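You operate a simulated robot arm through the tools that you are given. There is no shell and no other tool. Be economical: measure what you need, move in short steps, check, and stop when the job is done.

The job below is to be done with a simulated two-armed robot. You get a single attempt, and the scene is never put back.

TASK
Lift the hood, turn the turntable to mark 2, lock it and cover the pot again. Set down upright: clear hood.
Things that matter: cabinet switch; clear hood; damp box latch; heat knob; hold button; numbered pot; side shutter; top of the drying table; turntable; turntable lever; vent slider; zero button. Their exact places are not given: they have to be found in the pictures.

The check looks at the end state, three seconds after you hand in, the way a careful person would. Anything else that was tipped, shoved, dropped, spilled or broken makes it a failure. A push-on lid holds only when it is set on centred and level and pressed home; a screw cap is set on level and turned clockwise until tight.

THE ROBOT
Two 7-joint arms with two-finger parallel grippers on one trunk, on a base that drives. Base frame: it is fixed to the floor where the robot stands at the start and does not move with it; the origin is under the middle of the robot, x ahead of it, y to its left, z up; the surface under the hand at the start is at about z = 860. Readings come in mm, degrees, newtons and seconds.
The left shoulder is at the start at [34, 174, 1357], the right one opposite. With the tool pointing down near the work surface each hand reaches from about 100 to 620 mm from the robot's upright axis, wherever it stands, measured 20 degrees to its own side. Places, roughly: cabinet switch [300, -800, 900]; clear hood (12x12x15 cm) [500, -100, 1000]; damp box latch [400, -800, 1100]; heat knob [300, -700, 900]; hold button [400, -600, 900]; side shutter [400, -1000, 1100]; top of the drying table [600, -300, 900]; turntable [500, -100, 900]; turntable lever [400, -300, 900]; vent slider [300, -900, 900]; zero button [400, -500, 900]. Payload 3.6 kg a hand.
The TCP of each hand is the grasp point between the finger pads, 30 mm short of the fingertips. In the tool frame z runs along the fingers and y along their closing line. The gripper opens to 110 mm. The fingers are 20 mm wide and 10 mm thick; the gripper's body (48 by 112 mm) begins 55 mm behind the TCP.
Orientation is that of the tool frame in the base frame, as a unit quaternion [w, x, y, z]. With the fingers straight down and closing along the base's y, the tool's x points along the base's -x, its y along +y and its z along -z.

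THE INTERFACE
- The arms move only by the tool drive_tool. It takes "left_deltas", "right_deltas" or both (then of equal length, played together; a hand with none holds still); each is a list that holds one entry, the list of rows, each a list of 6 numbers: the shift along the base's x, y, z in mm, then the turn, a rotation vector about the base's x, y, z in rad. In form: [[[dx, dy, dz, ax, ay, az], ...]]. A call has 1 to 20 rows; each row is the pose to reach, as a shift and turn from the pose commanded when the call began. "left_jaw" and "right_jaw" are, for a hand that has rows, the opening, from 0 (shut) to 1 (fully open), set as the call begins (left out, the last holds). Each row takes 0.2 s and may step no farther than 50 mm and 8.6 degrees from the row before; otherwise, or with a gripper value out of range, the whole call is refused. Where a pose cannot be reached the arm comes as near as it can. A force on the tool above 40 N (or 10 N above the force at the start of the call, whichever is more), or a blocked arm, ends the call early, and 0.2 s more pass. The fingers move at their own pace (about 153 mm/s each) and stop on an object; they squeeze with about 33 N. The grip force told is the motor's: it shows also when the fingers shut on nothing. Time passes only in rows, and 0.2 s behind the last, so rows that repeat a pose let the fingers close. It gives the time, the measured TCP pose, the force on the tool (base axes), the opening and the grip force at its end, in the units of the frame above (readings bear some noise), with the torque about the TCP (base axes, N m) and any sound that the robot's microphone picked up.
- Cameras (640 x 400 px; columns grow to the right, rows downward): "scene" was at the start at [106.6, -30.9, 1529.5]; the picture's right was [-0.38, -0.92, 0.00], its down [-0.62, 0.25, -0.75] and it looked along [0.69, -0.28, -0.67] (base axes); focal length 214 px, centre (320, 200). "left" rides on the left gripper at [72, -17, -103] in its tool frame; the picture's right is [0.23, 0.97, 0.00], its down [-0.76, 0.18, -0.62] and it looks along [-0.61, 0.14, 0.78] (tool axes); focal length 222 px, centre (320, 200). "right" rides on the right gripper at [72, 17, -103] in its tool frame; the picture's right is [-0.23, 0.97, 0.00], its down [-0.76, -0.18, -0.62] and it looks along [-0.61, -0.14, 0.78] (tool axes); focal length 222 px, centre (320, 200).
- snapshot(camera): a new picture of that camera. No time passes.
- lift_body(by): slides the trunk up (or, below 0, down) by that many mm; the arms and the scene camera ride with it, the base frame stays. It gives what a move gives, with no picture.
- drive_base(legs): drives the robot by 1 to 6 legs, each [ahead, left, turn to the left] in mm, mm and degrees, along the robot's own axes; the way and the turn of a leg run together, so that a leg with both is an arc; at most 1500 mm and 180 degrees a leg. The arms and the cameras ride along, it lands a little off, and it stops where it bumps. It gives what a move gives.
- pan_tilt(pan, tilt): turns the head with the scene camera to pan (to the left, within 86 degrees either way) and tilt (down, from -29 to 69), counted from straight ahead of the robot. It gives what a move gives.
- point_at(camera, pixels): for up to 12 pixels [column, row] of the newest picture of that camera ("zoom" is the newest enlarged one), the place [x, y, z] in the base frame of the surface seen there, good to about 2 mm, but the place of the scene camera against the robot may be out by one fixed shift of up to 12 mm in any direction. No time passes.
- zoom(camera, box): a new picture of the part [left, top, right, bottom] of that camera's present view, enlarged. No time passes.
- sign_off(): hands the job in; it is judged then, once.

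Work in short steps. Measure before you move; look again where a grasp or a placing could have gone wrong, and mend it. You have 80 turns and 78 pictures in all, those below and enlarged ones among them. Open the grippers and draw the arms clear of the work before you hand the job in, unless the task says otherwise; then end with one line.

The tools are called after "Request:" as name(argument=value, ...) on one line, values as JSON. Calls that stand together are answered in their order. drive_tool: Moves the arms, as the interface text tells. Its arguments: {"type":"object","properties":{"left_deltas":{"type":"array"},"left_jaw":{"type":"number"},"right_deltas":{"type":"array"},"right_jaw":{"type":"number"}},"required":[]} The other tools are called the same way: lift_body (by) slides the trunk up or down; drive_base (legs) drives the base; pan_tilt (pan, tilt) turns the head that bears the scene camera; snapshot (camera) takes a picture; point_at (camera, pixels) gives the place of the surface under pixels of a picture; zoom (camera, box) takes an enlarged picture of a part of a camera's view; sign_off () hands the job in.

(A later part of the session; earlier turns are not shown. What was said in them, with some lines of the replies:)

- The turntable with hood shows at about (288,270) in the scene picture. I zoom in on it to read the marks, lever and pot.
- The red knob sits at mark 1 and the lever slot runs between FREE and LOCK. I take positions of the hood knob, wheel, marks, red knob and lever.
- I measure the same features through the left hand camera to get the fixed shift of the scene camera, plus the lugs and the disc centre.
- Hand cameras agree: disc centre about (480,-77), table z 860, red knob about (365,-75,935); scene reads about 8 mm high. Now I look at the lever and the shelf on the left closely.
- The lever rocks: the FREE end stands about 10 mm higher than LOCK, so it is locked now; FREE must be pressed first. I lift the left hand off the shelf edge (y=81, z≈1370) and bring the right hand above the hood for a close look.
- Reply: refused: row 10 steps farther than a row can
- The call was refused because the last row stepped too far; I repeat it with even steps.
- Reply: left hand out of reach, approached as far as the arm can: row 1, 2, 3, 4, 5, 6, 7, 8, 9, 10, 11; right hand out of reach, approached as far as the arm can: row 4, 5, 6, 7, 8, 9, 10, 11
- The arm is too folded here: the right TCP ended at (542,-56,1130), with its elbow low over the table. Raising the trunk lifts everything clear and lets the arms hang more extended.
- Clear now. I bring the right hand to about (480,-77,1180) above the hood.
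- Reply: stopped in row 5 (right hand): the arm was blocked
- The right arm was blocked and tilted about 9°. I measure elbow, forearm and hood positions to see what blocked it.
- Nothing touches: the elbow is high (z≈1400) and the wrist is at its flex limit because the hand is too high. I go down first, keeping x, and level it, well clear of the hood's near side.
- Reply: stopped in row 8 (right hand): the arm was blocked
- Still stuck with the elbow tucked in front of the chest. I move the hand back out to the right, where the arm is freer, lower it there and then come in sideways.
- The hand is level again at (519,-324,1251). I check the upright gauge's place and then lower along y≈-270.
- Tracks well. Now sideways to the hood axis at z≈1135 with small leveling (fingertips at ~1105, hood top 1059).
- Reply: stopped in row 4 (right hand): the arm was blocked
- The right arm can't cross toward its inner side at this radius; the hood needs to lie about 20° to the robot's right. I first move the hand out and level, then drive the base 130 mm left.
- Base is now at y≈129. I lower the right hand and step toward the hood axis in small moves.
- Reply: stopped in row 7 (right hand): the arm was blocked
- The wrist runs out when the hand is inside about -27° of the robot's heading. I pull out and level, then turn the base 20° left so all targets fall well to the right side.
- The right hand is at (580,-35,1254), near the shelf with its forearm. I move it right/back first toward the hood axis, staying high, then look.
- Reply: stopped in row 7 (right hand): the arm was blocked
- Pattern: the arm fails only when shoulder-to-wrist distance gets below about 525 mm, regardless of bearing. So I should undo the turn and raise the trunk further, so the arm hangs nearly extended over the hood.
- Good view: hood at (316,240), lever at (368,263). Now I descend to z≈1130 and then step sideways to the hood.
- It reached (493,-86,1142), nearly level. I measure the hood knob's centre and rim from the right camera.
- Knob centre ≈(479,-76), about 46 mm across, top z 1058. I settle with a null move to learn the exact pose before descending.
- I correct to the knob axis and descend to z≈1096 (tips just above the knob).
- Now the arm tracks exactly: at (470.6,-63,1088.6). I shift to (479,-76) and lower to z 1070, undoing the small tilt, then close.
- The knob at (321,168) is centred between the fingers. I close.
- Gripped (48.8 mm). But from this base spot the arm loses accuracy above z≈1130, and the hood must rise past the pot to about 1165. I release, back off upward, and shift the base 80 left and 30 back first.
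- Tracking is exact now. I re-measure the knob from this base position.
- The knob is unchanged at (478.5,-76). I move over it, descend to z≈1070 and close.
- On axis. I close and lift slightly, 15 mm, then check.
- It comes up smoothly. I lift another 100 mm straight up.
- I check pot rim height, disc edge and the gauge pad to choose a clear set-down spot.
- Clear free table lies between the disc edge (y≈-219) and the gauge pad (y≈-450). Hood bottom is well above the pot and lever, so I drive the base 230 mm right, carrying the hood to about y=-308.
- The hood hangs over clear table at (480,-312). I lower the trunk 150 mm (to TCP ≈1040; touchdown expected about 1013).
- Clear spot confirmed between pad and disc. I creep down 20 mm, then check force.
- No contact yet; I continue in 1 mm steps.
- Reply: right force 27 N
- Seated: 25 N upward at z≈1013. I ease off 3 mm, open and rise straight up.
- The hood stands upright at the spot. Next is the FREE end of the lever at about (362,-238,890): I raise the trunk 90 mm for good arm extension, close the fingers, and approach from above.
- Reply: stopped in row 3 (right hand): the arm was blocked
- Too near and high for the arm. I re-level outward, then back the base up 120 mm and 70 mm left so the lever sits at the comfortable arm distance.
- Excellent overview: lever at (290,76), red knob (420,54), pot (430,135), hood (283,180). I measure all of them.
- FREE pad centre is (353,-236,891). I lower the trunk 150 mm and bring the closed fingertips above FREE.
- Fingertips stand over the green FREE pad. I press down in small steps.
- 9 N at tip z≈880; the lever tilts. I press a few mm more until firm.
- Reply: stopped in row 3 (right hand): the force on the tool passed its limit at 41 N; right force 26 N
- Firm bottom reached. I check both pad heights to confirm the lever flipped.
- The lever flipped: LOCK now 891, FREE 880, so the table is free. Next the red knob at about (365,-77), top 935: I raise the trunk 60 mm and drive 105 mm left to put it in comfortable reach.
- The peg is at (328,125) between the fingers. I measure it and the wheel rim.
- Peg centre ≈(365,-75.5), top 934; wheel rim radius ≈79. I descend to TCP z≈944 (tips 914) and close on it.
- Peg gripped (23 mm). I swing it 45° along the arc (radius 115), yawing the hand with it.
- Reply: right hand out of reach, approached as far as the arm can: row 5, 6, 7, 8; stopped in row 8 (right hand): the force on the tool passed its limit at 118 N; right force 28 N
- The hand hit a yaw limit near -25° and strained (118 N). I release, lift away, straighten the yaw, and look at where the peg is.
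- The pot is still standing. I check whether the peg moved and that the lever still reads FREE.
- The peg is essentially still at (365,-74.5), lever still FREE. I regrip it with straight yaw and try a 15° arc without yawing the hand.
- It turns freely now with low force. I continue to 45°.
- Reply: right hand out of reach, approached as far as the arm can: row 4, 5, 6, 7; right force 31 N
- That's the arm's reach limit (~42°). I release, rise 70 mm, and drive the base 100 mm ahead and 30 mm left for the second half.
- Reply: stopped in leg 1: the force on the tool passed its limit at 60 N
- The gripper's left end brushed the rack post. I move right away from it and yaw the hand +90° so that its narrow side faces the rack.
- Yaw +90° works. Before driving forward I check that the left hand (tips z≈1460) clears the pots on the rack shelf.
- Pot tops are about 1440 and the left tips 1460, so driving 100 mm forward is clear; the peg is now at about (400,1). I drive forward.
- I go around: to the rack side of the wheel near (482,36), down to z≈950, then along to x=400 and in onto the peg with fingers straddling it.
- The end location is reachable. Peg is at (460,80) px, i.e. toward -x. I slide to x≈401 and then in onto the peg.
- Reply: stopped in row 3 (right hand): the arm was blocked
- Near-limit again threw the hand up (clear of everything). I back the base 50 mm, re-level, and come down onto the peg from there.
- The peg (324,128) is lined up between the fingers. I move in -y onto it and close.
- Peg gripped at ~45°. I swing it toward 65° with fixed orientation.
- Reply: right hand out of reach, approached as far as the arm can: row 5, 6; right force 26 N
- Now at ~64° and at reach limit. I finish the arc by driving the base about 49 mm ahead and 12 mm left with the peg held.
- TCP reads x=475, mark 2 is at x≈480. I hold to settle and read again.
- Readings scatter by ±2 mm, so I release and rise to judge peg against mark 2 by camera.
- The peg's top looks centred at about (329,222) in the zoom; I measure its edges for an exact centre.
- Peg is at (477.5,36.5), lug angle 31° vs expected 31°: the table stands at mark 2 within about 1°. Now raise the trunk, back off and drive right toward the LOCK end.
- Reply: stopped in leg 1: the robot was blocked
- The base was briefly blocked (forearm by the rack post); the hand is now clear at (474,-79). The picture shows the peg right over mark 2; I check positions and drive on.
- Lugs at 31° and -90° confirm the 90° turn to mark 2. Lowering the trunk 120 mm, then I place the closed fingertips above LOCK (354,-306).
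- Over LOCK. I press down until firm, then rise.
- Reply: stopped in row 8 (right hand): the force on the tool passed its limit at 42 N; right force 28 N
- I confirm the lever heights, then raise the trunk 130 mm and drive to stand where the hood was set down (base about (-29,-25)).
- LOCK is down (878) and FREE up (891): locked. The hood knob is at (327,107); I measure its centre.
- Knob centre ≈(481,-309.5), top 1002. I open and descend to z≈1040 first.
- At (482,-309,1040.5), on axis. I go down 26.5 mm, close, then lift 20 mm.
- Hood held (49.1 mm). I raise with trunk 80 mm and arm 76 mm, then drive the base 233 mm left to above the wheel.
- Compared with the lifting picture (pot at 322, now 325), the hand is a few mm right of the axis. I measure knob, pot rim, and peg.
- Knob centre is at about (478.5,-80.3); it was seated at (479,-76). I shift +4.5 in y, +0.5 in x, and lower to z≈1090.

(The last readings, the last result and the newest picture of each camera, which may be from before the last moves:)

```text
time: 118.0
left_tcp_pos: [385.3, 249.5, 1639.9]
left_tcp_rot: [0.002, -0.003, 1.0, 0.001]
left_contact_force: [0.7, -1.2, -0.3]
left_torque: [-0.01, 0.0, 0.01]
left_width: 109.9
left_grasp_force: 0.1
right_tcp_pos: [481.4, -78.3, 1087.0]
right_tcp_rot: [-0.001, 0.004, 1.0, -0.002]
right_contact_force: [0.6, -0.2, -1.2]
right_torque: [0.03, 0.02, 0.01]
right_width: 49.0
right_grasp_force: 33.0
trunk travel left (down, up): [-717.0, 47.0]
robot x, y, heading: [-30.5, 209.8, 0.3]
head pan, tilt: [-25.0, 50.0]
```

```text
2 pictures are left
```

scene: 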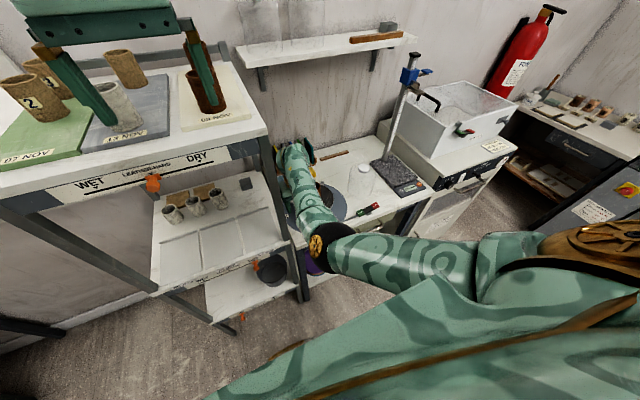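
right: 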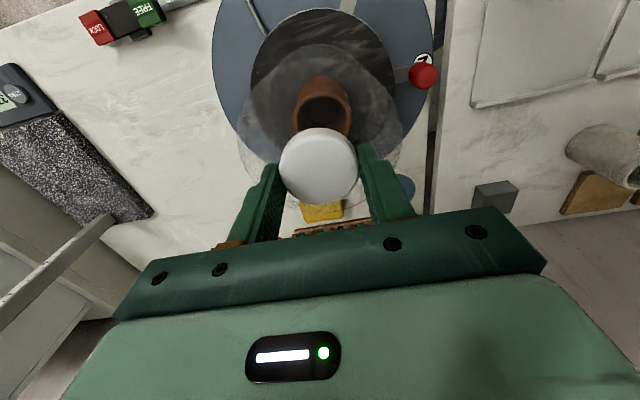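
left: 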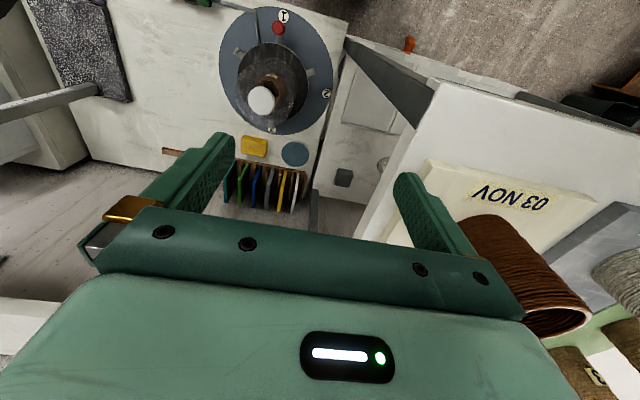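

Nearly identical to the lifting picture; TCP y is about 2 mm right of the original. I shift +2 in y, -1 in x and settle down to contact gently.

Request:
drive_tool(right_deltas=[[[-1, 2, -3, 0, 0, 0], [-1, 2, -7, 0, 0, 0], [-1, 2, -10, 0, 0, 0], [-1, 2, -12, 0, 0, 0], [-1, 2, -14, 0, 0, 0]]])

Request:
drive_tool(right_deltas=[[[0, 0, -1, 0, 0, 0], [0, 0, -2, 0, 0, 0], [0, 0, -3, 0, 0, 0]]])

```text
time: 119.2
left_tcp_pos: [384.8, 249.7, 1641.1]
left_tcp_rot: [0.002, -0.002, 1.0, 0.0]
left_contact_force: [-0.4, -0.2, 0.0]
left_torque: [0.0, 0.02, 0.0]
left_width: 109.9
left_grasp_force: 0.2
right_tcp_pos: [481.6, -75.2, 1072.9]
right_tcp_rot: [-0.002, 0.003, 1.0, -0.002]
right_contact_force: [0.4, 0.5, -1.0]
right_torque: [-0.02, 0.02, 0.0]
right_width: 49.0
right_grasp_force: 33.1
trunk travel left (down, up): [-717.0, 47.0]
robot x, y, heading: [-29.7, 209.5, 0.4]
head pan, tilt: [-25.0, 50.0]
```

```text
time: 120.0
left_tcp_pos: [384.3, 247.8, 1641.2]
left_tcp_rot: [0.002, -0.001, 1.0, 0.0]
left_contact_force: [0.1, -0.3, 0.0]
left_torque: [-0.01, -0.01, 0.0]
left_width: 109.9
left_grasp_force: 0.1
right_tcp_pos: [481.8, -75.5, 1071.2]
right_tcp_rot: [-0.002, 0.003, 1.0, -0.002]
right_contact_force: [-0.7, -1.6, 3.1]
right_torque: [0.1, 0.17, 0.04]
right_width: 48.9
right_grasp_force: 32.8
trunk travel left (down, up): [-717.0, 47.0]
robot x, y, heading: [-30.2, 210.7, 0.3]
head pan, tilt: [-25.0, 50.0]
5 turns are left
```

Contact at z≈1071 (4 N), the original seating height. I settle 1 mm more, open, and rise straight up.

Request:
drive_tool(right_deltas=[[[0, 0, -1, 0, 0, 0], [0, 0, -1.5, 0, 0, 0]]])

Request:
drive_tool(right_deltas=[[[0, 0, 1, 0, 0, 0], [0, 0, 1, 0, 0, 0], [0, 0, 1, 0, 0, 0], [0, 0, 20, 0, 0, 0], [0, 0, 60, 0, 0, 0], [0, 0, 100, 0, 0, 0], [0, 0, 110, 0, 0, 0], [0, 0, 110, 0, 0, 0]]], right_jaw=1)

Request:
snapshot(camera="right")

```text
time: 120.7
left_tcp_pos: [383.9, 249.0, 1640.9]
left_tcp_rot: [0.003, -0.002, 1.0, 0.0]
left_contact_force: [0.2, -0.9, -0.2]
left_torque: [-0.01, -0.02, 0.02]
left_width: 110.2
left_grasp_force: 0.0
right_tcp_pos: [480.1, -75.0, 1071.1]
right_tcp_rot: [0.0, 0.004, 1.0, -0.003]
right_contact_force: [-0.2, -2.8, 16.0]
right_torque: [0.13, 0.7, 0.06]
right_width: 48.9
right_grasp_force: 33.1
trunk travel left (down, up): [-717.0, 47.0]
robot x, y, heading: [-32.0, 211.5, 0.3]
head pan, tilt: [-25.0, 50.0]
```

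```text
time: 122.5
left_tcp_pos: [384.9, 248.8, 1640.7]
left_tcp_rot: [0.001, -0.003, 1.0, 0.0]
left_contact_force: [-0.6, -0.6, -0.6]
left_torque: [0.02, 0.01, 0.05]
left_width: 110.0
left_grasp_force: 0.1
right_tcp_pos: [478.3, -73.7, 1181.3]
right_tcp_rot: [-0.002, 0.003, 1.0, -0.003]
right_contact_force: [-0.7, -1.1, 0.1]
right_torque: [0.0, 0.06, 0.0]
right_width: 110.2
right_grasp_force: 0.1
trunk travel left (down, up): [-717.0, 47.0]
robot x, y, heading: [-34.1, 206.4, 0.4]
head pan, tilt: [-25.0, 50.0]
```

```text
1 pictures are left
4 turns are left
```

right: 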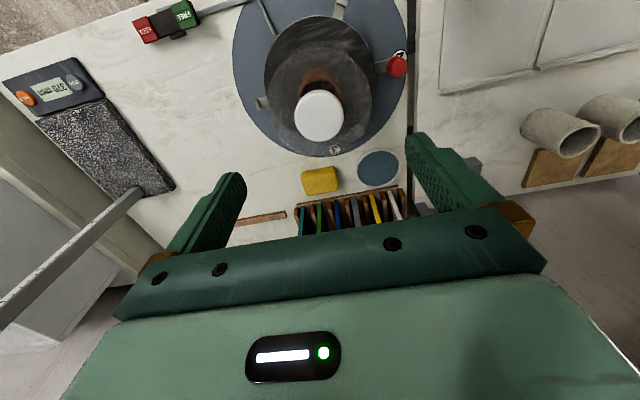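

The hood stands on the wheel over the pot, upright, with the knob at (319,116), the peg at mark 2, and the lever locked. I confirm the knob position and back the robot away with the hand high.

Request:
point_at(camera="right", pixels=[[319, 116], [297, 114], [342, 114], [319, 95], [319, 138], [147, 30], [186, 16], [397, 65]])

Request:
lift_body(by=40)

Request:
drive_base(legs=[[-150, 0, 0]])

```text
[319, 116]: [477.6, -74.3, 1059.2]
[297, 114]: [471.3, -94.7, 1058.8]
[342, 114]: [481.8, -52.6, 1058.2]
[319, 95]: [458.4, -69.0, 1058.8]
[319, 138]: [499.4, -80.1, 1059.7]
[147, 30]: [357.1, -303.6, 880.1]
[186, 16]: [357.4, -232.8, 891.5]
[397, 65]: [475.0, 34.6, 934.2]
```

```text
time: 123.3
left_tcp_pos: [384.4, 249.0, 1681.2]
left_tcp_rot: [0.001, -0.002, 1.0, 0.0]
left_contact_force: [-0.9, -0.1, 0.9]
left_torque: [0.0, -0.01, 0.0]
left_width: 109.9
left_grasp_force: 0.1
right_tcp_pos: [481.7, -73.2, 1220.6]
right_tcp_rot: [-0.002, 0.004, 1.0, -0.002]
right_contact_force: [-0.3, -0.3, 0.2]
right_torque: [0.0, -0.01, -0.03]
right_width: 110.1
right_grasp_force: 0.0
trunk travel left (down, up): [-757.0, 7.0]
robot x, y, heading: [-28.0, 210.7, 0.2]
head pan, tilt: [-25.0, 50.0]
```

```text
time: 124.6
left_tcp_pos: [239.3, 248.7, 1680.3]
left_tcp_rot: [0.001, -0.003, 1.0, 0.0]
left_contact_force: [0.9, 0.7, 0.2]
left_torque: [0.0, 0.01, 0.02]
left_width: 110.3
left_grasp_force: 0.1
right_tcp_pos: [336.6, -75.6, 1218.2]
right_tcp_rot: [-0.002, 0.003, 1.0, -0.002]
right_contact_force: [1.2, 0.5, -0.2]
right_torque: [0.01, -0.03, 0.0]
right_width: 109.8
right_grasp_force: 0.1
trunk travel left (down, up): [-757.0, 7.0]
robot x, y, heading: [-177.0, 208.4, 0.3]
head pan, tilt: [-25.0, 50.0]
3 turns are left
```

The hood is back at (479,-74.5) with its knob top at z 1059, as at the start; LOCK reads 880 and FREE 891. The arms are clear and the grippers open, so I hand in.

Request:
sign_off()

```text
The job is handed in.
```

I turned the turntable to mark 2 (within about 1–2°), locked it, and set the hood back over the pot, upright and centred; the job is handed in.
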